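You operate a simulated robot arm through the tools that you are given. There is no shell and no other tool. Be economical: measure what you need, move in short steps, check, and stop when the job is done.

You are at the controls of a simulated robot arm. One attempt, no reset.

TASK
Switch the string of lights off and wind it right in.
Fine: lock the reel again.

The check looks at the end state, three seconds after you hand in, the way a careful person would. Anything else that was tipped, shoved, dropped, spilled or broken makes it a failure.

THE ROBOT
A 7-joint arm with a two-finger gripper, hanging from a carriage that runs on a rail from [1.768, 1.88] to [-0.205, -0.218] (x, y) and turns from -7.924 to 4.084 rad about z. Base frame: it is fixed where the carriage stands at the start and does not move with it; the origin is on the floor, on the carriage's upright axis, x ahead of it, y to its left, z up. Lengths are in m, angles in rad, forces in N, time in s.
With the tool pointing down near the work surface it reaches from about 0.1 to 0.56 m from the robot's upright axis, wherever it stands. Its first joint turns from -2.897 to 2.897 rad. Places, roughly: green reel button [0.4, -0.3, 0.9]; red reel lock [0.3, -0.4, 0.9]; white reel [0.6, -0.1, 0.9]. Payload 1.37 kg.
The TCP is the grasp point between the finger pads, 0.016 m short of the fingertips. In the tool frame z runs along the fingers and y along their closing line. The gripper opens to 0.092 m. The gripper's body begins 0.074 m behind the TCP.
Orientation is that of the tool frame in the base frame, as [roll, pitch, yaw] about the fixed x, y, z axes, in that order (R = Rz(yaw) Ry(pitch) Rx(roll)). With the fingers straight down and closing along the base's y, the tool's x points along the base's -x, its y along +y and its z along -z.

THE INTERFACE
- The arm moves only by the tool drive_tool. Its argument "motion" is a list that holds one entry, the list of rows, each a list of 7 numbers: the shift along the tool's x, y, z in units of 30 mm (1.0 is 30 mm), then the turn, a rotation vector about the tool's x, y, z in units of 5 degrees (1.0 is 5 degrees), then the closure in counts, from 0 (fully open) to 255 (shut). In form: [[[tx, ty, tz, wx, wy, wz, grip], ...]]. A call has 1 to 12 rows; each row shifts and turns the commanded pose from where the row before left it, along the tool's axes as they then stand. A call with a number of a shift or a turn outside -1 to 1 is refused whole. Rows are played at 5 a second. More than 0.05 m and 0.15 rad between two rows, or a gripper value outside its range, and nothing of the call is played. Where a pose cannot be reached the arm comes as near as it can. A force on the tool above 60 N (or 10 N above the force at the start of the call, whichever is more), or a blocked arm, ends the call early, and 0.2 s more pass. The fingers move at their own pace and stop on an object; they squeeze with about 26 N. The grip force told is the motor's: it shows also when the fingers shut on nothing. Time passes only in rows, and 0.2 s behind the last, so rows that do not move let the fingers close. It gives the time, the measured TCP pose, the force on the tool (base axes), the opening and the grip force at its end, in the units of the frame above (readings bear some noise), with the torque about the TCP (base axes, N m) and any sound that the robot's microphone picked up.
- Cameras (640 x 400 px; columns grow to the right, rows downward): "scene" is now at [0.2027, -0.0631, 1.6323]; the picture's right is [-1.00, -0.05, 0.00], its down [-0.05, 0.89, -0.44] and it looks along [0.02, -0.44, -0.90] (base axes); focal length 252 px, centre (320, 200). "wrist" rides on the gripper at [0.071, 0.019, -0.111] in the tool frame; the picture's right is [-0.26, 0.97, 0.00], its down [-0.78, -0.21, -0.59] and it looks along [-0.57, -0.15, 0.81] (tool axes); focal length 280 px, centre (320, 200). There is no depth. A picture from a camera that has moved, and an enlarged one, comes with that camera's place and axes in the base frame and with its lens.
- capture(camera): a new picture of that camera. The clock stands still meanwhile.
- slide_trunk(by): slides the trunk up (or, below 0, down) by that many m; the arm and the scene camera ride with it, the base frame stays. It gives what a move gives, with no picture.
- steer(legs): drives the robot by 1 to 6 legs, each [ahead, left, turn to the left] in m, m and rad, along the robot's own axes; the way and the turn of a leg run together, so that a leg with both is an arc; at most 1.5 m and 3.142 rad a leg. The arm and the cameras ride along, it lands a little off, and it stops where it bumps. It keeps to its track: a leg is cut to what the track allows. It gives what a move gives.
- pan_tilt(pan, tilt): turns the head with the scene camera to pan (to the left, within 2.705 rad either way) and tilt (down, from -0.506 to 1.204), counted from straight ahead of the robot. It gives what a move gives.
- close_up(camera, box): a new picture of the part [left, top, right, bottom] of that camera's present view, enlarged. The clock stands still meanwhile.
- close_job(): hands the job in; it is judged then, once.

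Work in short steps. Places have to be worked out from the pictures, the camera data and where the tool is seen: move nearer, look again, correct. Check each grasp and each placing, and mend what went wrong. You have 120 turns and 98 pictures in all, those below and enlarged ones among them. Open the gripper and draw the arm clear of the work before you hand the job in, unless the task says otherwise; then end with one line.

The tools are called after "Emit:" by a JSON object that holds its "fn" and its "kwargs". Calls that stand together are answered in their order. drive_tool: Moves the arm, as the interface text tells. Its arguments: {"type":"object","properties":{"motion":{"type":"array","items":{"type":"array","items":{"type":"array","items":{"type":"number"}}}}},"required":["motion"]} The other tools are called the same way: slide_trunk (by) slides the trunk up or down; steer (legs) drives the base; pan_tilt (pan, tilt) turns the head that bears the scene camera; capture (camera) takes a picture; close_up (camera, box) takes an enlarged picture of a part of a camera's view; close_job () hands the job in.

At the start:

```text
time: 0.0
ee_pos: [0.1856, -0.3158, 1.0004]
ee_rot: [3.142, -0.001, -3.14]
contact_force: [-0.3, -0.2, 0.6]
moment: [-0.01, -0.01, 0.0]
gripper_width: 0.092
grip_force: 0.1
trunk travel left (down, up): [-0.45, 0.21]
robot x, y, heading: [0.0013, -0.0031, 0.004]
head pan, tilt: [-1.52, 1.11]
```

scene: 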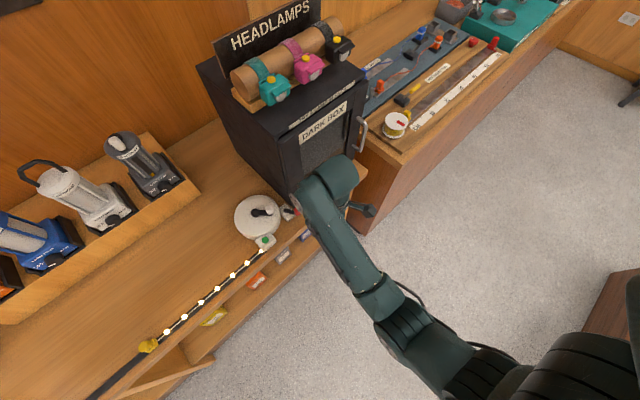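
wrist: 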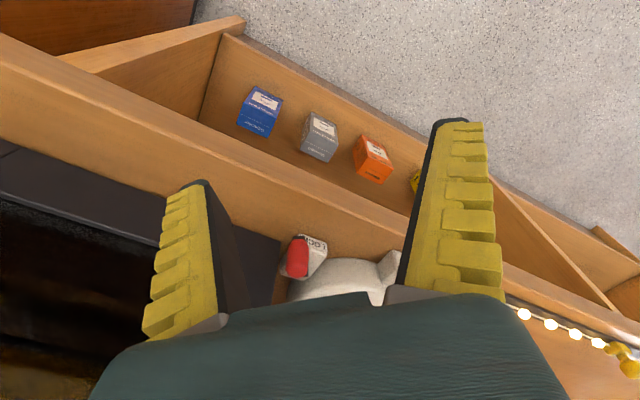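

The reel sits by the dark box, with the lit string stretched along the counter. I'll enlarge the reel and the string to see how they work.

Emit:
{"fn": "close_up", "kwargs": {"camera": "scene", "box": [220, 180, 320, 260]}}

Emit:
{"fn": "close_up", "kwargs": {"camera": "scene", "box": [80, 220, 300, 400]}}

Emit:
{"fn": "close_up", "kwargs": {"camera": "wrist", "box": [240, 200, 440, 320]}}

```text
5.00 times, centred on (270, 220) of scene
camera zoom: at [0.2027, -0.0631, 1.6323], right [-1.0, -0.05, 0.0], down [-0.05, 0.89, -0.44], along [0.02, -0.44, -0.9], focal length 1258 px, centre (570, 100)
```

zoom: 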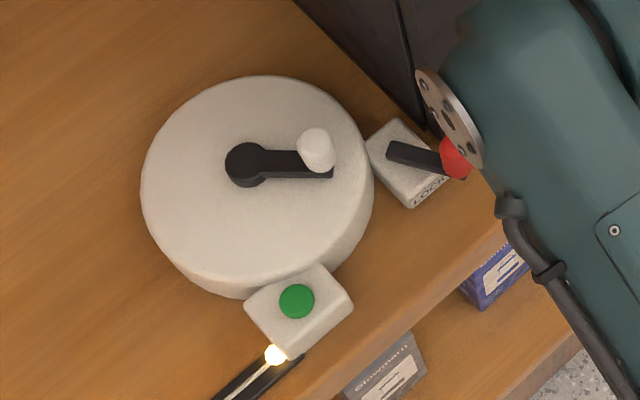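

```text
2.22 times, centred on (190, 310) of scene
camera zoom: at [0.2027, -0.0631, 1.6323], right [-1.0, -0.05, 0.0], down [-0.05, 0.89, -0.44], along [0.02, -0.44, -0.9], focal length 559 px, centre (609, -44)
```

zoom: 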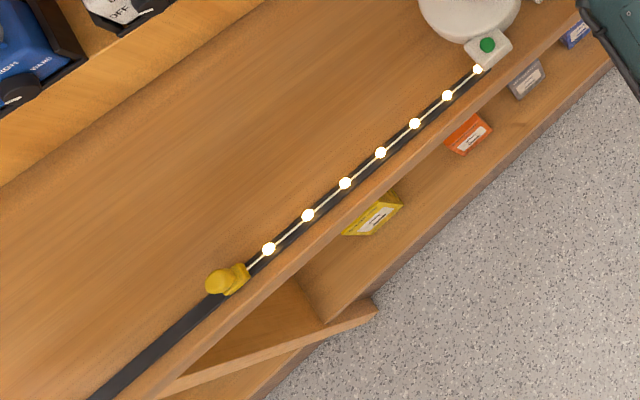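

```text
3.20 times, centred on (340, 260) of wrist
camera zoom: at [0.1153, -0.2947, 1.1102], right [0.26, 0.97, 0.0], down [0.78, -0.21, 0.59], along [0.57, -0.15, -0.81], focal length 897 px, centre (256, 8)
```

zoom: 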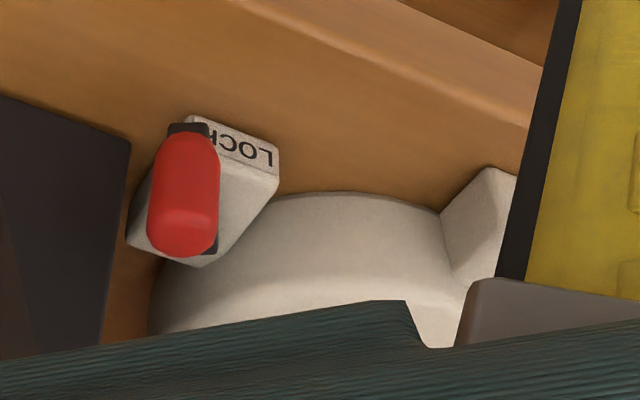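

The reel has a hand crank, a lever lock with a red knob, and a green button. I'll lift the tool clear and turn it so the wrist camera looks outward over the reel.

Emit:
{"fn": "drive_tool", "kwargs": {"motion": [[[-0.5, 0.8, -0.9, 0, 0, 0, 0], [-0.5, 0.8, -0.9, 0, 0, 0, 0], [-0.5, 0.7, -0.9, 0, 0, 0, 0], [0, 0, 0, 0, 0, 1, 0], [0, 0, 0, 0, 0, 1, 0], [0, 0, 0, 0, 0, 1, 0], [0, 0, 0, 0, 0, 1, 0], [0, 0, 0, 0, 0, 1, 0], [0, 0, 0, 0, 0, 1, 0], [0, 0, 0, 0, 0, 1, 0], [0, 0, 0, 0, 0, 1, 0], [0, 0, 0, 0, 0, 0.7, 0]]]}}

Emit:
{"fn": "capture", "kwargs": {"camera": "wrist"}}

Emit:
{"fn": "close_up", "kwargs": {"camera": "scene", "box": [220, 180, 320, 260]}}

```text
time: 2.6
ee_pos: [0.2289, -0.2461, 1.0812]
ee_rot: [-3.141, 0.0, 2.38]
contact_force: [0.6, 0.8, 0.8]
moment: [0.02, -0.02, 0.02]
gripper_width: 0.0919
grip_force: 0.1
trunk travel left (down, up): [-0.45, 0.21]
robot x, y, heading: [0.0013, 0.0015, 0.0]
head pan, tilt: [-1.52, 1.11]
```

```text
92 pictures are left
camera wrist: at [0.1928, -0.1824, 1.1919], right [0.86, 0.52, 0.0], down [0.42, -0.69, 0.59], along [0.31, -0.5, -0.81], focal length 280 px, centre (320, 200)
```

wrist: 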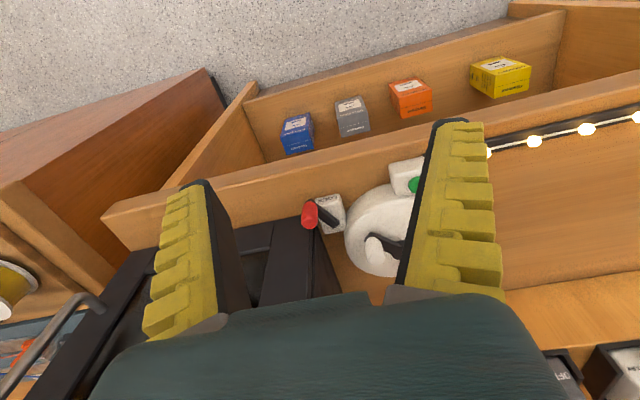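

```text
5.00 times, centred on (270, 220) of scene
camera zoom: at [0.2027, -0.0631, 1.6323], right [-1.0, -0.05, 0.0], down [-0.05, 0.89, -0.44], along [0.02, -0.44, -0.9], focal length 1258 px, centre (570, 100)
```

zoom: 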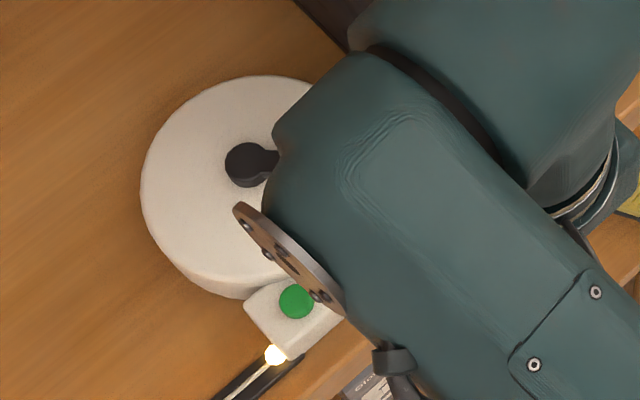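

Now I'll enlarge the reel and lock in the wrist view and triangulate their positions.

Emit:
{"fn": "close_up", "kwargs": {"camera": "wrist", "box": [280, 140, 440, 300]}}

```text
2.50 times, centred on (360, 220) of wrist
camera zoom: at [0.1928, -0.1824, 1.1919], right [0.86, 0.52, 0.0], down [0.42, -0.69, 0.59], along [0.31, -0.5, -0.81], focal length 701 px, centre (220, 150)
```

zoom: 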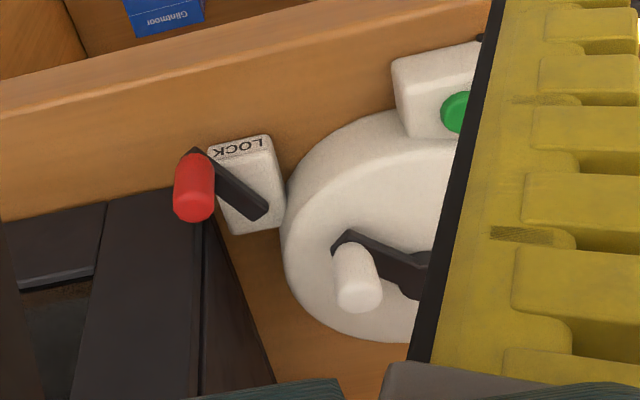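

Triangulated positions: lock knob top (.280,-.342,.981), crank knob top (.356,-.341,.994), button top (.368,-.268,.937), crank axle about (.40,-.339). I'll enlarge the lock to read its state.

Emit:
{"fn": "close_up", "kwargs": {"camera": "wrist", "box": [295, 180, 375, 240]}}

Emit:
{"fn": "close_up", "kwargs": {"camera": "scene", "box": [190, 0, 390, 200]}}

```text
6.67 times, centred on (335, 210) of wrist
camera zoom: at [0.1928, -0.1824, 1.1919], right [0.86, 0.52, 0.0], down [0.42, -0.69, 0.59], along [0.31, -0.5, -0.81], focal length 1869 px, centre (220, 133)
```

zoom: 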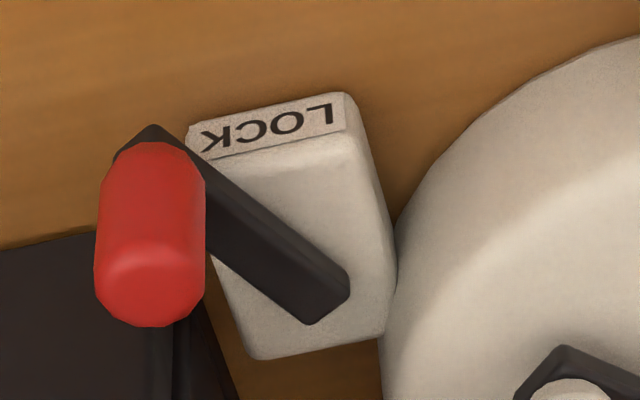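

```text
2.00 times, centred on (290, 100) of scene
camera zoom: at [0.2027, -0.0631, 1.6323], right [-1.0, -0.05, 0.0], down [-0.05, 0.89, -0.44], along [0.02, -0.44, -0.9], focal length 503 px, centre (380, 400)
```

zoom: 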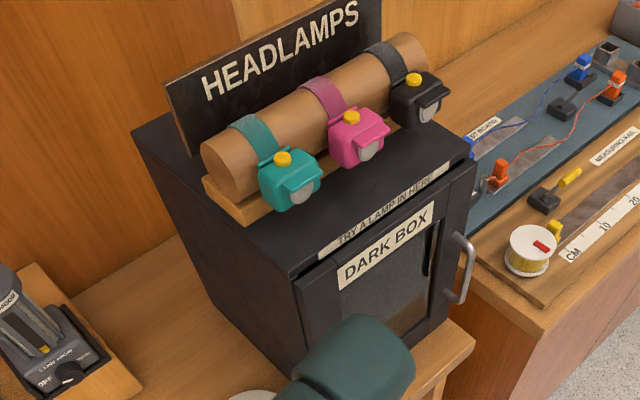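

The lever position could be read either way, so I'll test it later. First I'll close the fingers, move above the green button and go down to just above it.

Emit:
{"fn": "drive_tool", "kwargs": {"motion": [[[-0.772, 0.534, 0, 0, 0, 0, 255], [-0.772, 0.534, 0, 0, 0, 0, 255], [-0.772, 0.534, 0, 0, 0, 0, 255], [-0.772, 0.534, 0, 0, 0, 0, 255], [-0.772, 0.534, 0, 0, 0, 0, 255], [0, 0, 0.9, 0, 0, 0, 255], [0, 0, 0.9, 0, 0, 0, 255], [0, 0, 0.9, 0, 0, 0, 255], [0, 0, 0.6, 0, 0, 0, 255]]]}}

Emit:
{"fn": "capture", "kwargs": {"camera": "wrist"}}

Emit:
{"fn": "capture", "kwargs": {"camera": "scene"}}

```text
time: 4.6
ee_pos: [0.3685, -0.2669, 0.9838]
ee_rot: [-3.141, 0.0, 2.381]
contact_force: [-0.7, 0.4, -0.3]
moment: [-0.05, 0.0, 0.01]
gripper_width: 0.0
grip_force: 26.0
trunk travel left (down, up): [-0.45, 0.21]
robot x, y, heading: [0.0006, 0.0012, -0.002]
head pan, tilt: [-1.52, 1.11]
```

```text
87 pictures are left
camera wrist: at [0.3317, -0.2028, 1.0926], right [0.85, 0.52, 0.0], down [0.42, -0.69, 0.59], along [0.31, -0.5, -0.81], focal length 280 px, centre (320, 200)
```

wrist: 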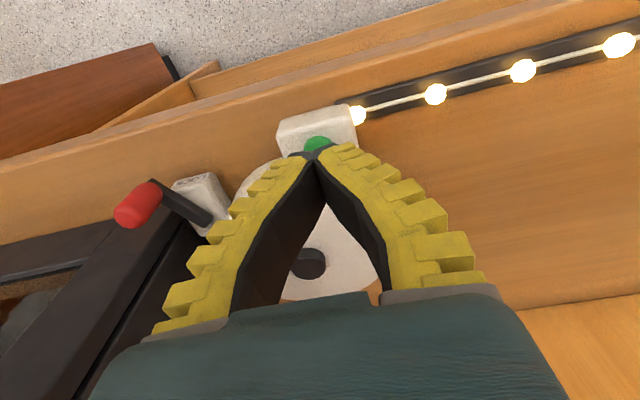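

```text
86 pictures are left
camera scene: at [0.2027, -0.063, 1.6323], right [-1.0, -0.05, 0.0], down [-0.05, 0.89, -0.44], along [0.02, -0.44, -0.9], focal length 252 px, centre (320, 200)
```

scene: 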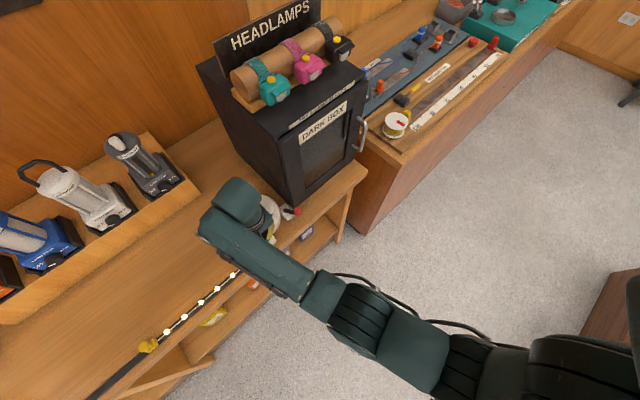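

The fingertips are over the button. I'll press down in small steps.

Emit:
{"fn": "drive_tool", "kwargs": {"motion": [[[0, 0, 0.9, 0, 0, 0, 255], [0, 0, 0.12, 0, 0, 0, 255], [0, 0, 0.1, 0, 0, 0, 255]]]}}

Emit:
{"fn": "capture", "kwargs": {"camera": "wrist"}}

```text
time: 5.4
ee_pos: [0.3682, -0.2686, 0.949]
ee_rot: [-3.141, 0.0, 2.383]
contact_force: [-0.5, 0.3, 0.6]
moment: [0.0, 0.05, 0.01]
gripper_width: 0.0004
grip_force: 26.0
trunk travel left (down, up): [-0.45, 0.21]
robot x, y, heading: [0.0005, 0.0022, -0.006]
head pan, tilt: [-1.52, 1.11]
```

```text
85 pictures are left
camera wrist: at [0.3316, -0.2044, 1.0587], right [0.85, 0.52, 0.0], down [0.42, -0.69, 0.59], along [0.31, -0.5, -0.81], focal length 280 px, centre (320, 200)
```

wrist: 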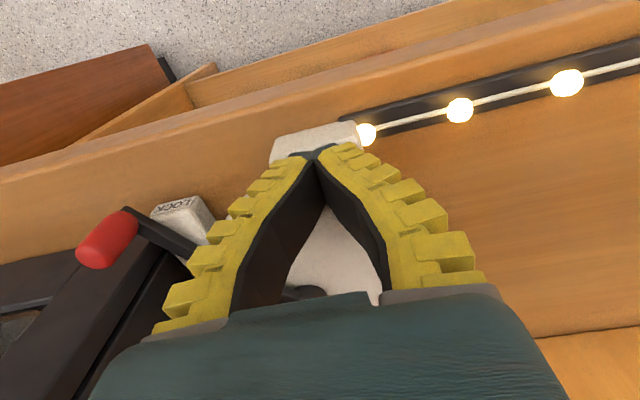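

Not pressed yet; I'll go down a few millimetres more.

Emit:
{"fn": "drive_tool", "kwargs": {"motion": [[[0, 0, 0.1, 0, 0, 0, 255], [0, 0, 0.1, 0, 0, 0, 255]]]}}

Emit:
{"fn": "capture", "kwargs": {"camera": "wrist"}}

```text
time: 6.0
ee_pos: [0.3696, -0.2684, 0.9445]
ee_rot: [3.141, 0.001, 2.382]
contact_force: [-2.2, 1.0, 6.4]
moment: [0.0, 0.0, -0.01]
gripper_width: 0.006
grip_force: 27.9
trunk travel left (down, up): [-0.45, 0.21]
robot x, y, heading: [-0.0032, -0.0017, -0.004]
head pan, tilt: [-1.52, 1.11]
heard: click
```

```text
84 pictures are left
camera wrist: at [0.3324, -0.2043, 1.0538], right [0.85, 0.52, 0.0], down [0.42, -0.69, 0.59], along [0.31, -0.5, -0.81], focal length 280 px, centre (320, 200)
```

wrist: 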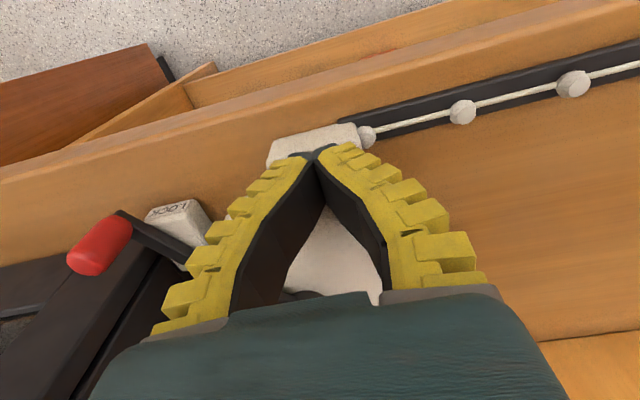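

Click heard and the lights are off. I'll rise, open the fingers and move over the crank knob.

Emit:
{"fn": "drive_tool", "kwargs": {"motion": [[[0, 0, -0.5, 0, 0, 0, 255], [0, 0, -1, 0, 0, 0, 200], [0, 0, -1, 0, 0, 0, 100], [0, 0, -1, 0, 0, 0, 100], [-0.45, -0.7, 0, 0, 0, 0, 100], [-0.45, -0.7, 0, 0, 0, 0, 100], [-0.47, -0.7, 0, 0, 0, 0, 100]]]}}

Emit:
{"fn": "capture", "kwargs": {"camera": "wrist"}}

Emit:
{"fn": "capture", "kwargs": {"camera": "scene"}}

```text
time: 7.6
ee_pos: [0.3552, -0.3408, 1.0472]
ee_rot: [3.141, -0.002, 2.383]
contact_force: [0.0, 0.1, -0.3]
moment: [-0.03, 0.0, 0.0]
gripper_width: 0.0585
grip_force: 1.4
trunk travel left (down, up): [-0.45, 0.21]
robot x, y, heading: [0.0014, -0.0007, 0.003]
head pan, tilt: [-1.52, 1.11]
```

```text
83 pictures are left
camera wrist: at [0.3187, -0.2773, 1.1576], right [0.85, 0.52, 0.0], down [0.42, -0.69, 0.59], along [0.31, -0.5, -0.81], focal length 280 px, centre (320, 200)
```

wrist: 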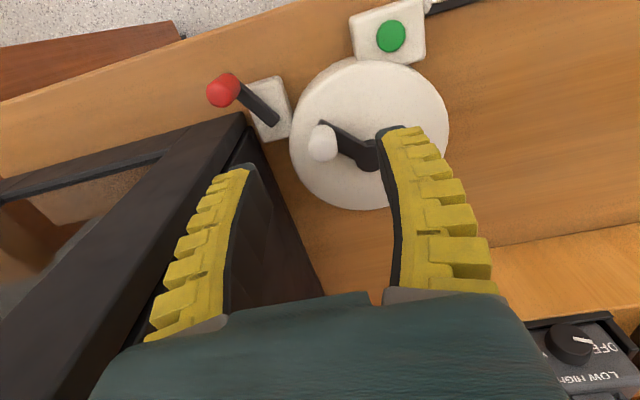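

```text
82 pictures are left
camera scene: at [0.2027, -0.063, 1.6323], right [-1.0, -0.05, 0.0], down [-0.05, 0.89, -0.44], along [0.02, -0.44, -0.9], focal length 252 px, centre (320, 200)
```

scene: 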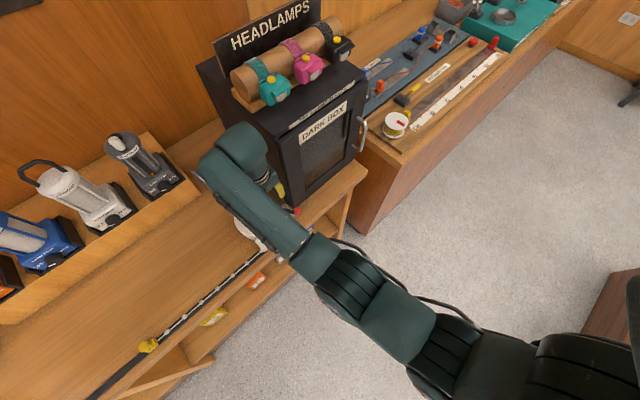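

The lights stay off. The dark box's side is only about 7 cm from the crank circle, so I'll turn the gripper 90° to put its narrow side toward the box and the camera away from it.

Emit:
{"fn": "drive_tool", "kwargs": {"motion": [[[0, 0, 0, 0, 0, 1, 100], [0, 0, 0, 0, 0, 1, 100], [0, 0, 0, 0, 0, 1, 100], [0, 0, 0, 0, 0, 1, 100], [0, 0, 0, 0, 0, 1, 100], [0, 0, 0, 0, 0, 1, 100], [0, 0, 0, 0, 0, 1, 100], [0, 0, 0, 0, 0, 1, 100], [0, 0, 0, 0, 0, 1, 100]]]}}

Emit:
{"fn": "drive_tool", "kwargs": {"motion": [[[0, 0, 0, 0, 0, 1, 100], [0, 0, 0, 0, 0, 1, 100], [0, 0, 0, 0, 0, 1, 100], [0, 0, 0, 0, 0, 1, 100], [0, 0, 0, 0, 0, 1, 100], [0, 0, 0, 0, 0, 1, 100], [0, 0, 0, 0, 0, 1, 100], [0, 0, 0, 0, 0, 1, 100], [0, 0, 0, 0, 0, 0.8, 100]]]}}

Emit:
{"fn": "capture", "kwargs": {"camera": "wrist"}}

Emit:
{"fn": "capture", "kwargs": {"camera": "scene"}}

```text
time: 9.6
ee_pos: [0.3544, -0.3417, 1.0477]
ee_rot: [3.142, 0.0, 1.595]
contact_force: [0.0, -0.2, 0.4]
moment: [-0.03, -0.02, -0.02]
gripper_width: 0.0585
grip_force: 2.4
trunk travel left (down, up): [-0.45, 0.21]
robot x, y, heading: [0.0022, -0.0016, -0.005]
head pan, tilt: [-1.52, 1.11]
```

```text
time: 11.6
ee_pos: [0.3573, -0.3423, 1.0478]
ee_rot: [3.141, 0.0, 0.827]
contact_force: [0.0, -0.6, 0.3]
moment: [0.01, 0.02, -0.02]
gripper_width: 0.0586
grip_force: 2.1
trunk travel left (down, up): [-0.45, 0.21]
robot x, y, heading: [0.0001, -0.0039, 0.0]
head pan, tilt: [-1.52, 1.11]
```

```text
81 pictures are left
camera wrist: at [0.4192, -0.3018, 1.158], right [0.53, -0.85, 0.0], down [-0.68, -0.43, 0.59], along [-0.5, -0.31, -0.81], focal length 280 px, centre (320, 200)
```

wrist: 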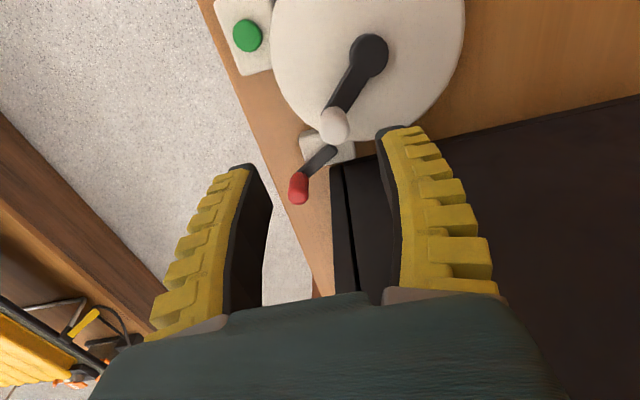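

```text
80 pictures are left
camera scene: at [0.2027, -0.063, 1.6323], right [-1.0, -0.05, 0.0], down [-0.05, 0.89, -0.44], along [0.02, -0.44, -0.9], focal length 252 px, centre (320, 200)
```

scene: 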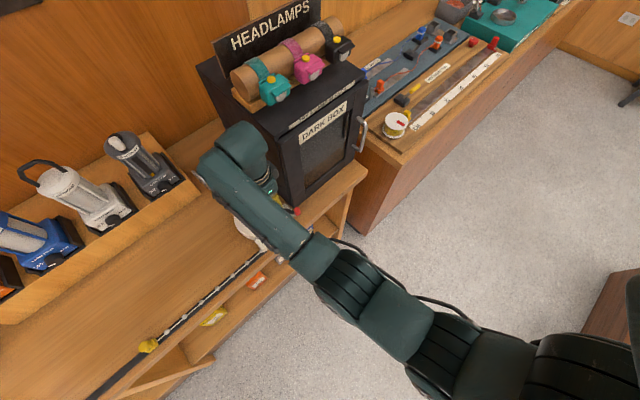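

The view is clear. I'll shift slightly toward the knob, go down and close on it.

Emit:
{"fn": "drive_tool", "kwargs": {"motion": [[[0.17, 0, 0.5, 0, 0, 0, 100], [0, 0, 0.7, 0, 0, 0, 100], [0, 0, 0.75, 0, 0, 0, 100], [0, 0, 0, 0, 0, 0, 200], [0, 0, 0, 0, 0, 0, 255], [0, 0, 0, 0, 0, 0, 255]]]}}

Emit:
{"fn": "capture", "kwargs": {"camera": "wrist"}}

```text
time: 13.0
ee_pos: [0.3615, -0.3462, 0.9965]
ee_rot: [3.125, 0.005, 0.827]
contact_force: [2.9, -16.6, 23.1]
moment: [-0.35, -0.16, -0.04]
gripper_width: 0.0057
grip_force: 28.6
trunk travel left (down, up): [-0.45, 0.21]
robot x, y, heading: [-0.0002, 0.0022, -0.001]
head pan, tilt: [-1.52, 1.11]
```

```text
79 pictures are left
camera wrist: at [0.4245, -0.3045, 1.1072], right [0.53, -0.85, 0.02], down [-0.69, -0.42, 0.59], along [-0.49, -0.33, -0.81], focal length 280 px, centre (320, 200)
```

wrist: 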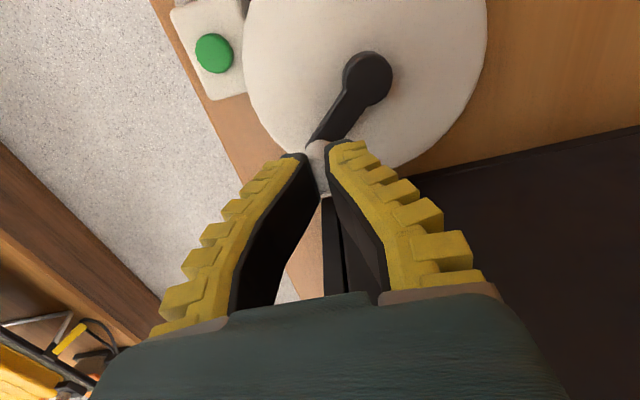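

The pinch was off-centre: the knob lies further to +tool x. I'll open, rise and remeasure.

Emit:
{"fn": "drive_tool", "kwargs": {"motion": [[[0, 0, 0, 0, 0, 0, 100], [0, 0, 0, 0, 0, 0, 100], [0, 0, -0.8, 0, 0, 0, 100], [0, 0, -0.8, 0, 0, 0, 100]]]}}

Emit:
{"fn": "close_up", "kwargs": {"camera": "wrist", "box": [240, 0, 480, 150]}}

```text
time: 14.0
ee_pos: [0.358, -0.3374, 1.0361]
ee_rot: [-3.139, 0.0, 0.829]
contact_force: [-0.2, -1.0, 0.6]
moment: [0.0, 0.0, 0.0]
gripper_width: 0.0588
grip_force: 2.0
trunk travel left (down, up): [-0.45, 0.21]
robot x, y, heading: [-0.0011, -0.0037, -0.003]
head pan, tilt: [-1.52, 1.11]
```

```text
2.67 times, centred on (360, 75) of wrist
camera zoom: at [0.4216, -0.2972, 1.1475], right [0.53, -0.85, 0.0], down [-0.68, -0.43, 0.59], along [-0.5, -0.31, -0.81], focal length 748 px, centre (213, 533)
```

zoom: 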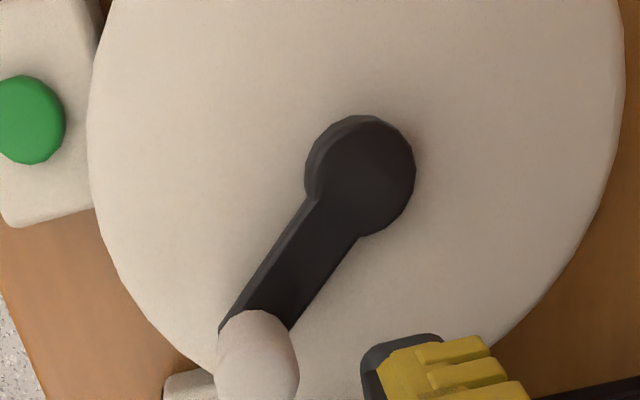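

Combining both views puts the knob top lower, at about z .98, so I only pinched its crown. I'll recentre and go lower.

Emit:
{"fn": "drive_tool", "kwargs": {"motion": [[[-0.1, 0.3, 0.5, 0, 0, 0, 100], [0, 0, 0.7, 0, 0, 0, 100], [0, 0, 0.6, 0, 0, 0, 100], [0, 0, 0, 0, 0, 0, 100]]]}}

Emit:
{"fn": "capture", "kwargs": {"camera": "wrist"}}

```text
time: 15.0
ee_pos: [0.3628, -0.347, 0.9832]
ee_rot: [3.141, -0.002, 0.83]
contact_force: [-0.3, -0.5, -0.4]
moment: [-0.02, 0.03, 0.01]
gripper_width: 0.0587
grip_force: 2.1
trunk travel left (down, up): [-0.45, 0.21]
robot x, y, heading: [0.0009, 0.0001, -0.001]
head pan, tilt: [-1.52, 1.11]
```

```text
77 pictures are left
camera wrist: at [0.4265, -0.3067, 1.0935], right [0.53, -0.85, 0.0], down [-0.68, -0.43, 0.59], along [-0.5, -0.32, -0.81], focal length 280 px, centre (320, 200)
```

wrist: 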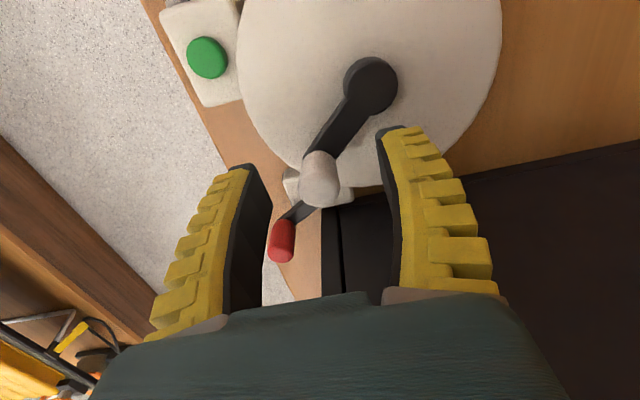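

The knob is centred between the fingers. I'll go down 9 mm more and close.

Emit:
{"fn": "drive_tool", "kwargs": {"motion": [[[0, 0, 0.3, 0, 0, 0, 100], [0, 0, 0, 0, 0, 0, 255], [0, 0, 0, 0, 0, 0, 255], [0, 0, 0, 0, 0, 0, 255]]]}}

Emit:
{"fn": "capture", "kwargs": {"camera": "wrist"}}

```text
time: 16.0
ee_pos: [0.3623, -0.3477, 0.9738]
ee_rot: [-3.141, 0.001, 0.83]
contact_force: [-3.2, 1.0, 0.3]
moment: [0.01, 0.03, 0.02]
gripper_width: 0.0125
grip_force: 28.2
trunk travel left (down, up): [-0.45, 0.21]
robot x, y, heading: [-0.0037, -0.0019, -0.001]
head pan, tilt: [-1.52, 1.11]
```

```text
76 pictures are left
camera wrist: at [0.4262, -0.3065, 1.0842], right [0.53, -0.85, 0.0], down [-0.68, -0.43, 0.59], along [-0.5, -0.31, -0.81], focal length 280 px, centre (320, 200)
```

wrist: 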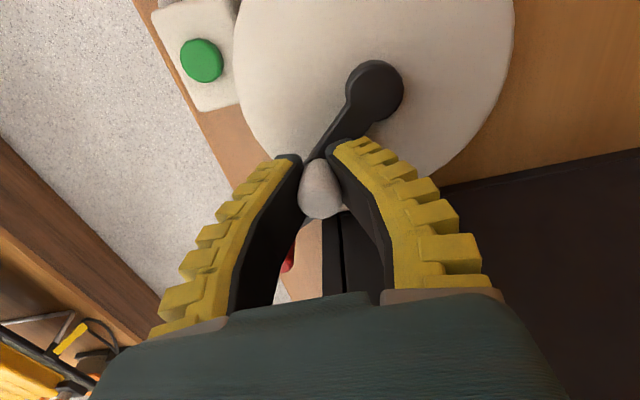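

The knob is gripped (12.5 mm). Given where the string enters, winding should be counter-clockwise seen from above. I'll test with a small 6 mm tangential push toward -y.

Emit:
{"fn": "drive_tool", "kwargs": {"motion": [[[-0.074, 0.068, 0, 0, 0, 0, 255], [-0.074, 0.068, 0, 0, 0, 0, 255], [0, 0, 0, 0, 0, 0, 255]]]}}

Emit:
{"fn": "capture", "kwargs": {"camera": "wrist"}}

```text
time: 16.8
ee_pos: [0.3618, -0.3492, 0.9723]
ee_rot: [-3.136, -0.002, 0.828]
contact_force: [-10.2, 18.9, 14.8]
moment: [0.49, -0.25, -0.01]
gripper_width: 0.0121
grip_force: 27.7
trunk travel left (down, up): [-0.45, 0.21]
robot x, y, heading: [0.0002, -0.0015, 0.003]
head pan, tilt: [-1.52, 1.11]
```

```text
75 pictures are left
camera wrist: at [0.4263, -0.3095, 1.0835], right [0.54, -0.84, -0.01], down [-0.68, -0.44, 0.59], along [-0.5, -0.31, -0.81], focal length 280 px, centre (320, 200)
```

wrist: 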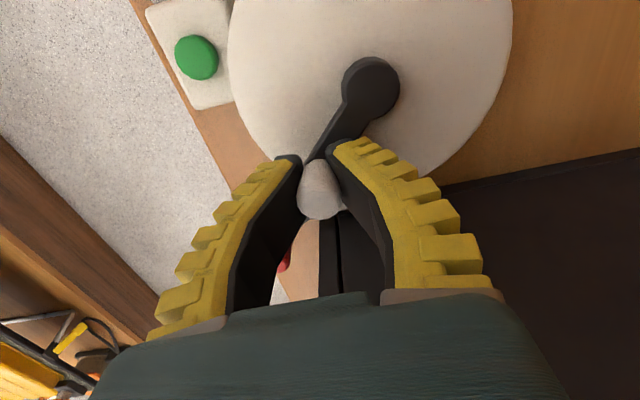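

The crank resists with about 19 N, so the reel is locked. I'll relax, release, rise and turn the gripper back for the lock lever, whose knob top I re-triangulate at about (.291,-.359,.957).

Emit:
{"fn": "drive_tool", "kwargs": {"motion": [[[0.148, -0.135, 0, 0, 0, 0, 255], [0, 0, 0, 0, 0, 0, 100], [0, 0, 0, 0, 0, 0, 100], [0, 0, -0.9, 0, 0, 0, 100], [0, 0, -0.9, 0, 0, 0, 100], [0, 0, -0.9, 0, 0, 0, 100]]]}}

Emit:
{"fn": "drive_tool", "kwargs": {"motion": [[[0, 0, 0, 0, 0, -1, 100], [0, 0, 0, 0, 0, -1, 100], [0, 0, 0, 0, 0, -1, 100], [0, 0, 0, 0, 0, -1, 100], [0, 0, 0, 0, 0, -1, 100], [0, 0, 0, 0, 0, -1, 100], [0, 0, 0, 0, 0, -1, 100], [0, 0, 0, 0, 0, -1, 100]]]}}

Emit:
{"fn": "drive_tool", "kwargs": {"motion": [[[0, 0, 0, 0, 0, -1, 100], [0, 0, 0, 0, 0, -1, 100], [0, 0, 0, 0, 0, -1, 100], [0, 0, 0, 0, 0, -1, 100], [0, 0, 0, 0, 0, -1, 100], [0, 0, 0, 0, 0, -1, 100], [0, 0, 0, 0, 0, -1, 100], [0, 0, 0, 0, 0, -1, 100]]]}}

Emit:
{"fn": "capture", "kwargs": {"camera": "wrist"}}

```text
time: 18.2
ee_pos: [0.365, -0.3471, 1.0553]
ee_rot: [3.142, 0.001, 0.829]
contact_force: [0.5, 0.4, 0.0]
moment: [-0.05, 0.01, 0.01]
gripper_width: 0.0586
grip_force: 2.2
trunk travel left (down, up): [-0.45, 0.21]
robot x, y, heading: [0.0022, 0.0016, -0.002]
head pan, tilt: [-1.52, 1.11]
```

```text
time: 20.0
ee_pos: [0.3623, -0.3465, 1.0551]
ee_rot: [3.141, 0.0, 1.529]
contact_force: [0.6, 0.1, 0.2]
moment: [-0.01, 0.0, -0.01]
gripper_width: 0.0587
grip_force: 1.8
trunk travel left (down, up): [-0.45, 0.21]
robot x, y, heading: [-0.0012, 0.0029, 0.002]
head pan, tilt: [-1.52, 1.11]
```

```text
time: 21.8
ee_pos: [0.3634, -0.3457, 1.0558]
ee_rot: [-3.141, 0.002, 2.227]
contact_force: [-0.3, 0.2, 0.2]
moment: [-0.02, 0.0, 0.02]
gripper_width: 0.0584
grip_force: 1.9
trunk travel left (down, up): [-0.45, 0.21]
robot x, y, heading: [-0.0022, 0.0006, -0.002]
head pan, tilt: [-1.52, 1.11]
```

```text
74 pictures are left
camera wrist: at [0.3367, -0.2767, 1.1652], right [0.92, 0.38, 0.0], down [0.31, -0.75, 0.59], along [0.22, -0.54, -0.81], focal length 280 px, centre (320, 200)
```

wrist: 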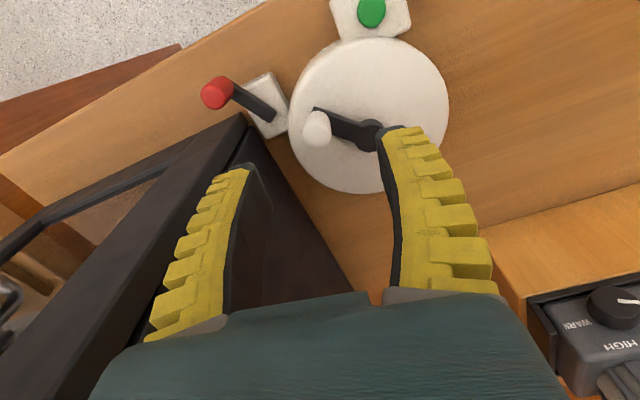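

I'll move to above the red lock knob, swinging slightly to the aisle side around the dark box's corner.

Emit:
{"fn": "drive_tool", "kwargs": {"motion": [[[0.84, -0.4, 0, 0, 0, 0, 100], [0.84, -0.41, 0, 0, 0, 0, 100], [-0.27, -0.67, 0, 0, 0, 0, 100], [-0.28, -0.68, 0, 0, 0, 0, 100], [0, 0, 0.8, 0, 0, 0, 100]]]}}

Emit:
{"fn": "capture", "kwargs": {"camera": "wrist"}}

Emit:
{"fn": "capture", "kwargs": {"camera": "scene"}}

```text
time: 22.9
ee_pos: [0.296, -0.3518, 1.0541]
ee_rot: [3.138, 0.004, 2.242]
contact_force: [-8.2, 36.9, 12.1]
moment: [-3.74, -0.64, 0.23]
gripper_width: 0.0587
grip_force: 1.7
trunk travel left (down, up): [-0.45, 0.21]
robot x, y, heading: [0.0017, 0.0006, 0.004]
head pan, tilt: [-1.52, 1.11]
stopped in row 5: the force on the tool passed its limit at 86 N (the readings are from after the stop); the commanded pose is now the measured one
```

```text
73 pictures are left
camera wrist: at [0.2677, -0.2825, 1.1649], right [0.92, 0.39, 0.0], down [0.31, -0.74, 0.59], along [0.23, -0.54, -0.81], focal length 280 px, centre (320, 200)
```

wrist: 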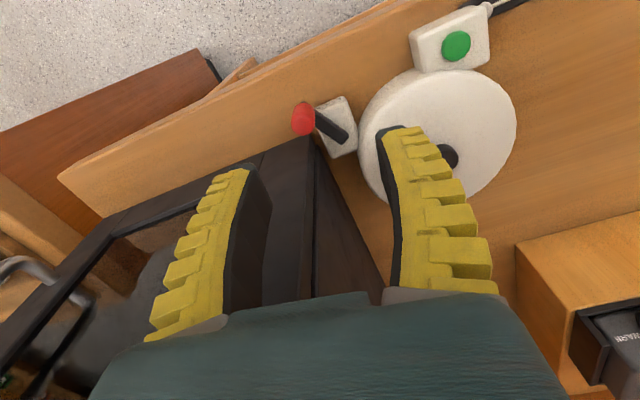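

```text
72 pictures are left
camera scene: at [0.2031, -0.0593, 1.6321], right [-1.0, -0.05, 0.0], down [-0.05, 0.9, -0.44], along [0.02, -0.44, -0.9], focal length 252 px, centre (320, 200)
```

scene: 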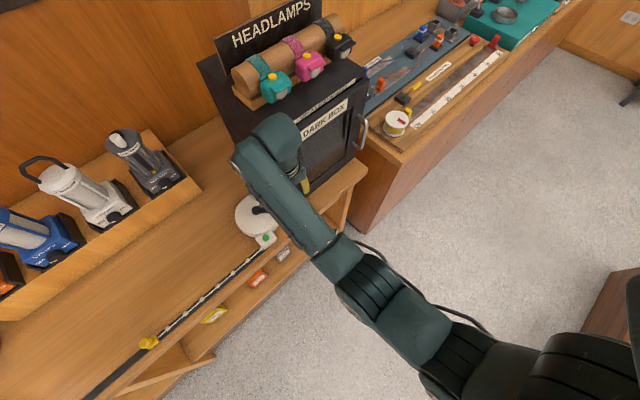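

The upper hand touched the dark box's front corner (force at about z 1.15). I'll back off toward the aisle and check whether the box moved.

Emit:
{"fn": "drive_tool", "kwargs": {"motion": [[[0.5, 0, 0, 0, 0, 0, 100], [0.9, 0, 0, 0, 0, 0, 100], [0.9, 0, 0, 0, 0, 0, 100]]]}}

Emit:
{"fn": "close_up", "kwargs": {"camera": "scene", "box": [190, 0, 390, 200]}}

```text
time: 23.7
ee_pos: [0.2537, -0.3047, 1.0569]
ee_rot: [3.141, 0.014, 2.231]
contact_force: [-0.4, -1.5, 0.0]
moment: [0.02, 0.05, 0.04]
gripper_width: 0.0587
grip_force: 1.5
trunk travel left (down, up): [-0.45, 0.21]
robot x, y, heading: [-0.0006, 0.0009, 0.002]
head pan, tilt: [-1.52, 1.11]
```

```text
2.00 times, centred on (290, 100) of scene
camera zoom: at [0.2032, -0.0625, 1.6323], right [-1.0, -0.05, 0.0], down [-0.05, 0.89, -0.45], along [0.02, -0.44, -0.9], focal length 503 px, centre (380, 400)
```

zoom: 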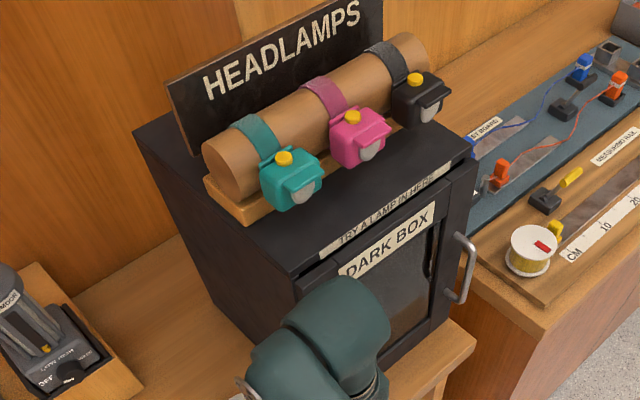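

The box is exactly where it was. I'll tilt the tool so the hand leans toward the aisle, away from the box.

Emit:
{"fn": "drive_tool", "kwargs": {"motion": [[[0, 0, 0, 0, -1, 0, 100], [0, 0, 0, 0, -1, 0, 100], [0, 0, 0, 0, -1, 0, 100], [0, 0, 0, 0, -1, 0, 100], [0, 0, 0, 0, -1, 0, 100], [0, 0, 0, 0, -1, 0, 100], [0, 0, 0, 0, -1, 0, 100], [0, 0, 0, 0, -1, 0, 100]]]}}

Emit:
{"fn": "capture", "kwargs": {"camera": "wrist"}}

Emit:
{"fn": "capture", "kwargs": {"camera": "scene"}}

```text
time: 25.5
ee_pos: [0.2536, -0.3052, 1.0553]
ee_rot: [3.141, 0.712, 2.234]
contact_force: [0.6, 0.0, -0.2]
moment: [0.02, -0.01, 0.04]
gripper_width: 0.0588
grip_force: 2.1
trunk travel left (down, up): [-0.45, 0.21]
robot x, y, heading: [-0.0015, -0.0018, 0.0]
head pan, tilt: [-1.52, 1.11]
```

```text
70 pictures are left
camera wrist: at [0.1921, -0.1921, 1.0926], right [0.88, 0.44, 0.17], down [-0.04, -0.29, 0.96], along [0.47, -0.85, -0.24], focal length 280 px, centre (320, 200)
```

wrist: 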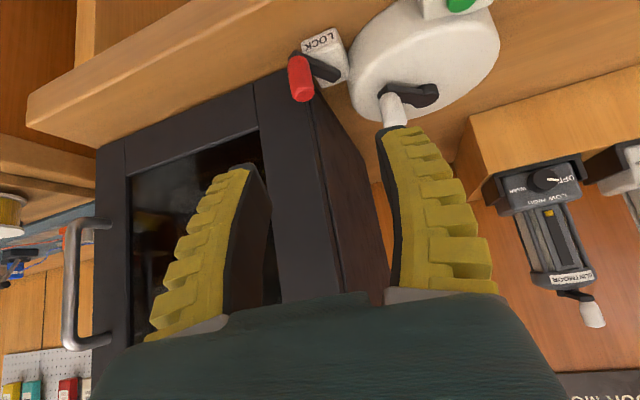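

```text
69 pictures are left
camera scene: at [0.2033, -0.0623, 1.6323], right [-1.0, -0.05, 0.0], down [-0.05, 0.89, -0.45], along [0.02, -0.44, -0.9], focal length 252 px, centre (320, 200)
```

scene: 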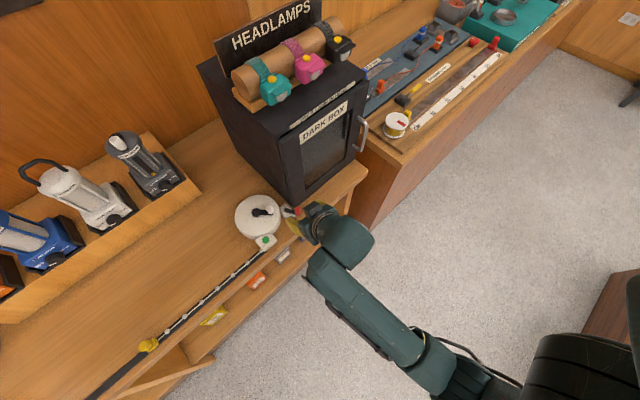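

The knob's position agrees at about (.288,-.358), mid z .946. I'll line up along the tilted approach axis and come in part-way.

Emit:
{"fn": "drive_tool", "kwargs": {"motion": [[[0.35, -0.08, 0.7, 0, 0, 0, 100], [0.36, -0.09, 0.7, 0, 0, 0, 100], [0, 0, 0.7, 0, 0, 0, 100], [0, 0, 0.7, 0, 0, 0, 100]]]}}

Emit:
{"fn": "capture", "kwargs": {"camera": "wrist"}}

Emit:
{"fn": "close_up", "kwargs": {"camera": "scene", "box": [220, 180, 320, 260]}}

```text
time: 26.5
ee_pos: [0.2732, -0.3367, 0.9778]
ee_rot: [3.14, 0.708, 2.234]
contact_force: [-0.1, 0.3, 0.1]
moment: [-0.04, -0.01, -0.01]
gripper_width: 0.0585
grip_force: 2.0
trunk travel left (down, up): [-0.45, 0.21]
robot x, y, heading: [-0.0002, 0.0006, 0.004]
head pan, tilt: [-1.52, 1.11]
```

```text
68 pictures are left
camera wrist: at [0.2116, -0.2252, 1.0143], right [0.88, 0.44, 0.17], down [-0.04, -0.3, 0.95], along [0.47, -0.85, -0.24], focal length 280 px, centre (320, 200)
```

wrist: 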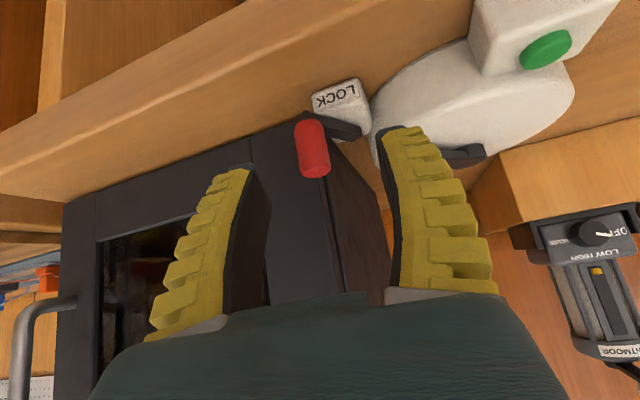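

```text
5.00 times, centred on (270, 220) of scene
camera zoom: at [0.2032, -0.0622, 1.6323], right [-1.0, -0.05, 0.0], down [-0.05, 0.89, -0.44], along [0.02, -0.44, -0.9], focal length 1258 px, centre (570, 100)
```

zoom: 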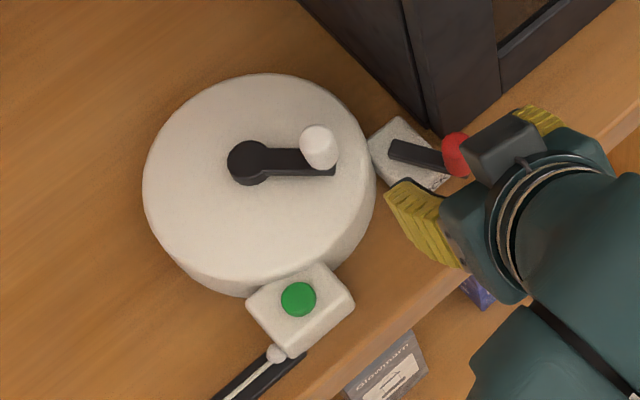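

The knob sits centred ahead. I'll advance the last 4 cm and close.

Emit:
{"fn": "drive_tool", "kwargs": {"motion": [[[0, -0.09, 0.6, 0, 0, 0, 100], [-0.04, 0, 0.7, 0, 0, 0, 100], [0, 0, 0, 0, 0, 0, 255], [0, 0, 0, 0, 0, 0, 255], [0, 0, 0, 0, 0, 0, 255]]]}}

Emit:
{"fn": "capture", "kwargs": {"camera": "wrist"}}

Emit:
{"fn": "close_up", "kwargs": {"camera": "scene", "box": [220, 180, 320, 260]}}

```text
time: 27.7
ee_pos: [0.285, -0.3609, 0.9481]
ee_rot: [-3.141, 0.709, 2.235]
contact_force: [-6.3, 2.2, 6.5]
moment: [0.49, 0.5, 0.05]
gripper_width: 0.0119
grip_force: 27.9
trunk travel left (down, up): [-0.45, 0.21]
robot x, y, heading: [0.0009, -0.0011, 0.002]
head pan, tilt: [-1.52, 1.11]
```

```text
66 pictures are left
camera wrist: at [0.2245, -0.2486, 0.9855], right [0.88, 0.44, 0.17], down [-0.04, -0.29, 0.95], along [0.47, -0.85, -0.24], focal length 280 px, centre (320, 200)
```

wrist: 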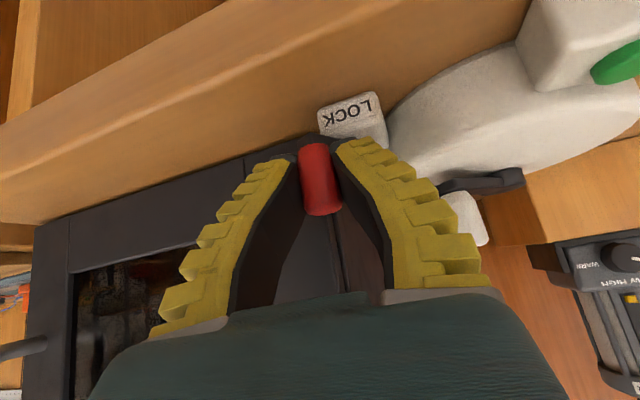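

```text
5.00 times, centred on (270, 220) of scene
camera zoom: at [0.2028, -0.0622, 1.6322], right [-1.0, -0.05, 0.0], down [-0.05, 0.89, -0.44], along [0.02, -0.44, -0.9], focal length 1258 px, centre (570, 100)
```

zoom: 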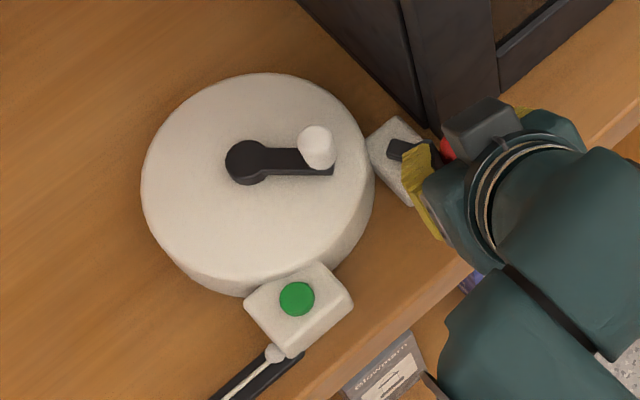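

The red knob is gripped. I'll try swinging the lever clockwise (toward the aisle) by about 1 cm and watch the force.

Emit:
{"fn": "drive_tool", "kwargs": {"motion": [[[0.085, 0.125, -0.073, 0, 0, 0, 255], [0.085, 0.125, -0.073, 0, 0, 0, 255], [0, 0, 0, 0, 0, 0, 255]]]}}

Emit:
{"fn": "close_up", "kwargs": {"camera": "scene", "box": [220, 180, 320, 260]}}

```text
time: 28.5
ee_pos: [0.2877, -0.3496, 0.9478]
ee_rot: [3.142, 0.708, 2.233]
contact_force: [-6.0, 0.9, 6.1]
moment: [-0.13, 0.08, -0.11]
gripper_width: 0.0078
grip_force: 28.2
trunk travel left (down, up): [-0.45, 0.21]
robot x, y, heading: [-0.0033, 0.0001, 0.002]
head pan, tilt: [-1.52, 1.11]
```

```text
5.00 times, centred on (270, 220) of scene
camera zoom: at [0.2028, -0.0623, 1.6321], right [-1.0, -0.05, 0.0], down [-0.05, 0.89, -0.45], along [0.02, -0.44, -0.9], focal length 1258 px, centre (570, 100)
```

zoom: 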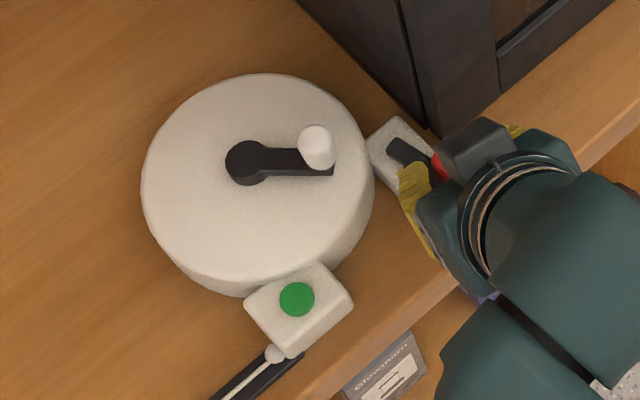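

The lever turned freely, but the grip narrowed to 7.8 mm, so I'll check the hold.

Emit:
{"fn": "capture", "kwargs": {"camera": "wrist"}}

```text
63 pictures are left
camera wrist: at [0.2268, -0.2372, 0.9852], right [0.88, 0.44, 0.17], down [-0.04, -0.29, 0.95], along [0.47, -0.85, -0.24], focal length 280 px, centre (320, 200)
```

wrist: 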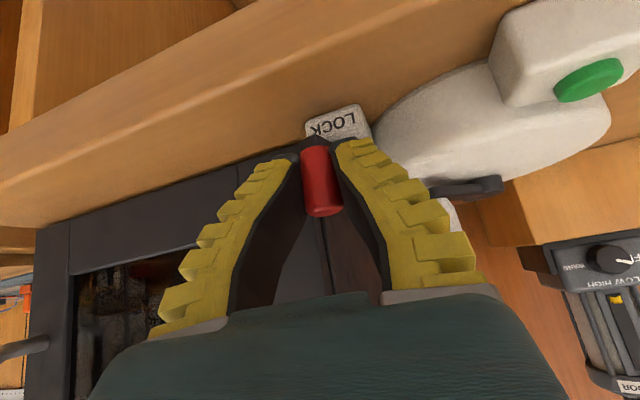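

The hold is still fine. I'll continue along the arc.

Emit:
{"fn": "drive_tool", "kwargs": {"motion": [[[0.06, 0.243, -0.053, 0, 0, 0, 255], [0.06, 0.243, -0.053, 0, 0, 0, 255], [-0.02, 0.27, 0.015, 0, 0, 0, 255], [-0.02, 0.27, 0.015, 0, 0, 0, 255], [0, 0, 0, 0, 0, 0, 255]]]}}

Emit:
{"fn": "capture", "kwargs": {"camera": "wrist"}}

Emit:
{"fn": "close_up", "kwargs": {"camera": "scene", "box": [220, 180, 320, 260]}}

```text
time: 29.7
ee_pos: [0.3086, -0.3306, 0.949]
ee_rot: [-3.139, 0.708, 2.236]
contact_force: [-5.3, -15.5, -7.3]
moment: [0.01, 0.03, -0.12]
gripper_width: 0.0082
grip_force: 27.6
trunk travel left (down, up): [-0.45, 0.21]
robot x, y, heading: [-0.001, 0.0022, 0.0]
head pan, tilt: [-1.52, 1.11]
```

```text
62 pictures are left
camera wrist: at [0.248, -0.2182, 0.9861], right [0.88, 0.44, 0.17], down [-0.04, -0.29, 0.96], along [0.47, -0.85, -0.24], focal length 280 px, centre (320, 200)
```

wrist: 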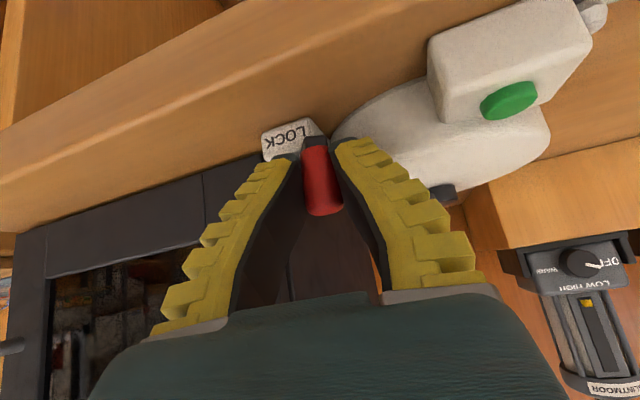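

```text
5.00 times, centred on (270, 220) of scene
camera zoom: at [0.2026, -0.0636, 1.6322], right [-1.0, -0.05, 0.0], down [-0.05, 0.89, -0.45], along [0.02, -0.45, -0.89], focal length 1258 px, centre (570, 100)
```

zoom: 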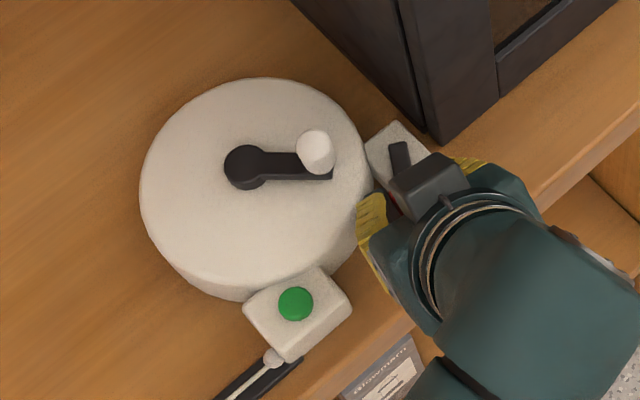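

The lever has swung about 75°. The force looks mostly radial, so I'll nudge a little further along +x and see whether it's at a stop.

Emit:
{"fn": "drive_tool", "kwargs": {"motion": [[[-0.15, 0.12, 0.13, 0, 0, 0, 255], [-0.1, 0.15, 0.1, 0, 0, 0, 255], [0, 0, 0, 0, 0, 0, 255]]]}}

Emit:
{"fn": "close_up", "kwargs": {"camera": "scene", "box": [220, 180, 320, 260]}}

```text
time: 30.5
ee_pos: [0.3122, -0.3317, 0.9462]
ee_rot: [-3.125, 0.698, 2.242]
contact_force: [-45.6, -0.3, 12.0]
moment: [-0.23, 0.24, -0.19]
gripper_width: 0.0136
grip_force: 28.1
trunk travel left (down, up): [-0.45, 0.21]
robot x, y, heading: [0.001, -0.0019, 0.004]
head pan, tilt: [-1.52, 1.11]
```

```text
5.00 times, centred on (270, 220) of scene
camera zoom: at [0.1991, -0.0628, 1.6311], right [-1.0, -0.05, 0.01], down [-0.05, 0.89, -0.45], along [0.02, -0.44, -0.9], focal length 1258 px, centre (570, 100)
```

zoom: 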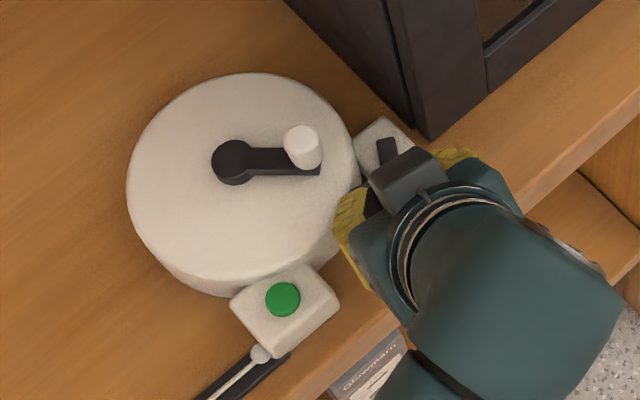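

It pushes back at 45 N, so it's at a stop or my finger is against the reel. I'll ease off, open and withdraw along the tool axis.

Emit:
{"fn": "drive_tool", "kwargs": {"motion": [[[0.1, -0.2, -0.1, 0, 0, 0, 255], [0, 0, 0, 0, 0, 0, 170], [0, 0, 0, 0, 0, 0, 170], [0, 0, -0.8, 0, 0, 0, 170], [0, 0, -0.8, 0, 0, 0, 170], [0, 0, -0.8, 0, 0, 0, 170], [0, 0, -0.8, 0, 0, 0, 170]]]}}

Emit:
{"fn": "capture", "kwargs": {"camera": "wrist"}}

Emit:
{"fn": "close_up", "kwargs": {"camera": "scene", "box": [220, 180, 320, 260]}}

```text
time: 32.1
ee_pos: [0.2751, -0.2817, 1.0208]
ee_rot: [3.141, 0.708, 2.234]
contact_force: [0.5, 0.2, 0.1]
moment: [0.03, 0.0, 0.02]
gripper_width: 0.0342
grip_force: 2.8
trunk travel left (down, up): [-0.45, 0.21]
robot x, y, heading: [-0.0003, -0.0026, -0.004]
head pan, tilt: [-1.52, 1.11]
```

```text
59 pictures are left
camera wrist: at [0.2149, -0.1691, 1.0594], right [0.88, 0.44, 0.17], down [-0.04, -0.3, 0.95], along [0.47, -0.85, -0.24], focal length 280 px, centre (320, 200)
```

wrist: 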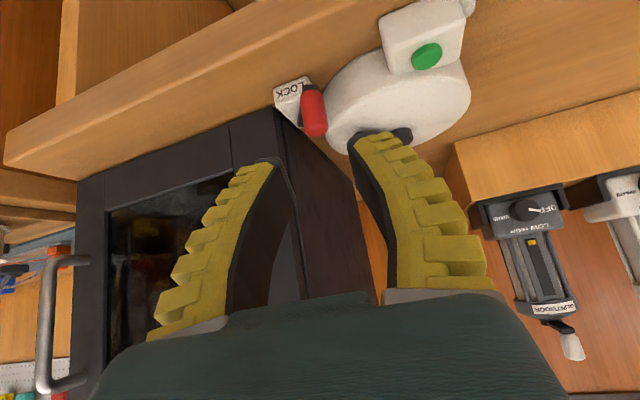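

```text
5.00 times, centred on (270, 220) of scene
camera zoom: at [0.2033, -0.0623, 1.6323], right [-1.0, -0.05, 0.0], down [-0.05, 0.89, -0.44], along [0.02, -0.44, -0.9], focal length 1258 px, centre (570, 100)
```

zoom: 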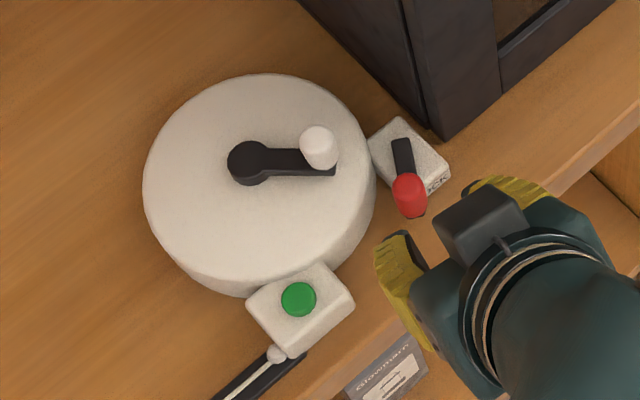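

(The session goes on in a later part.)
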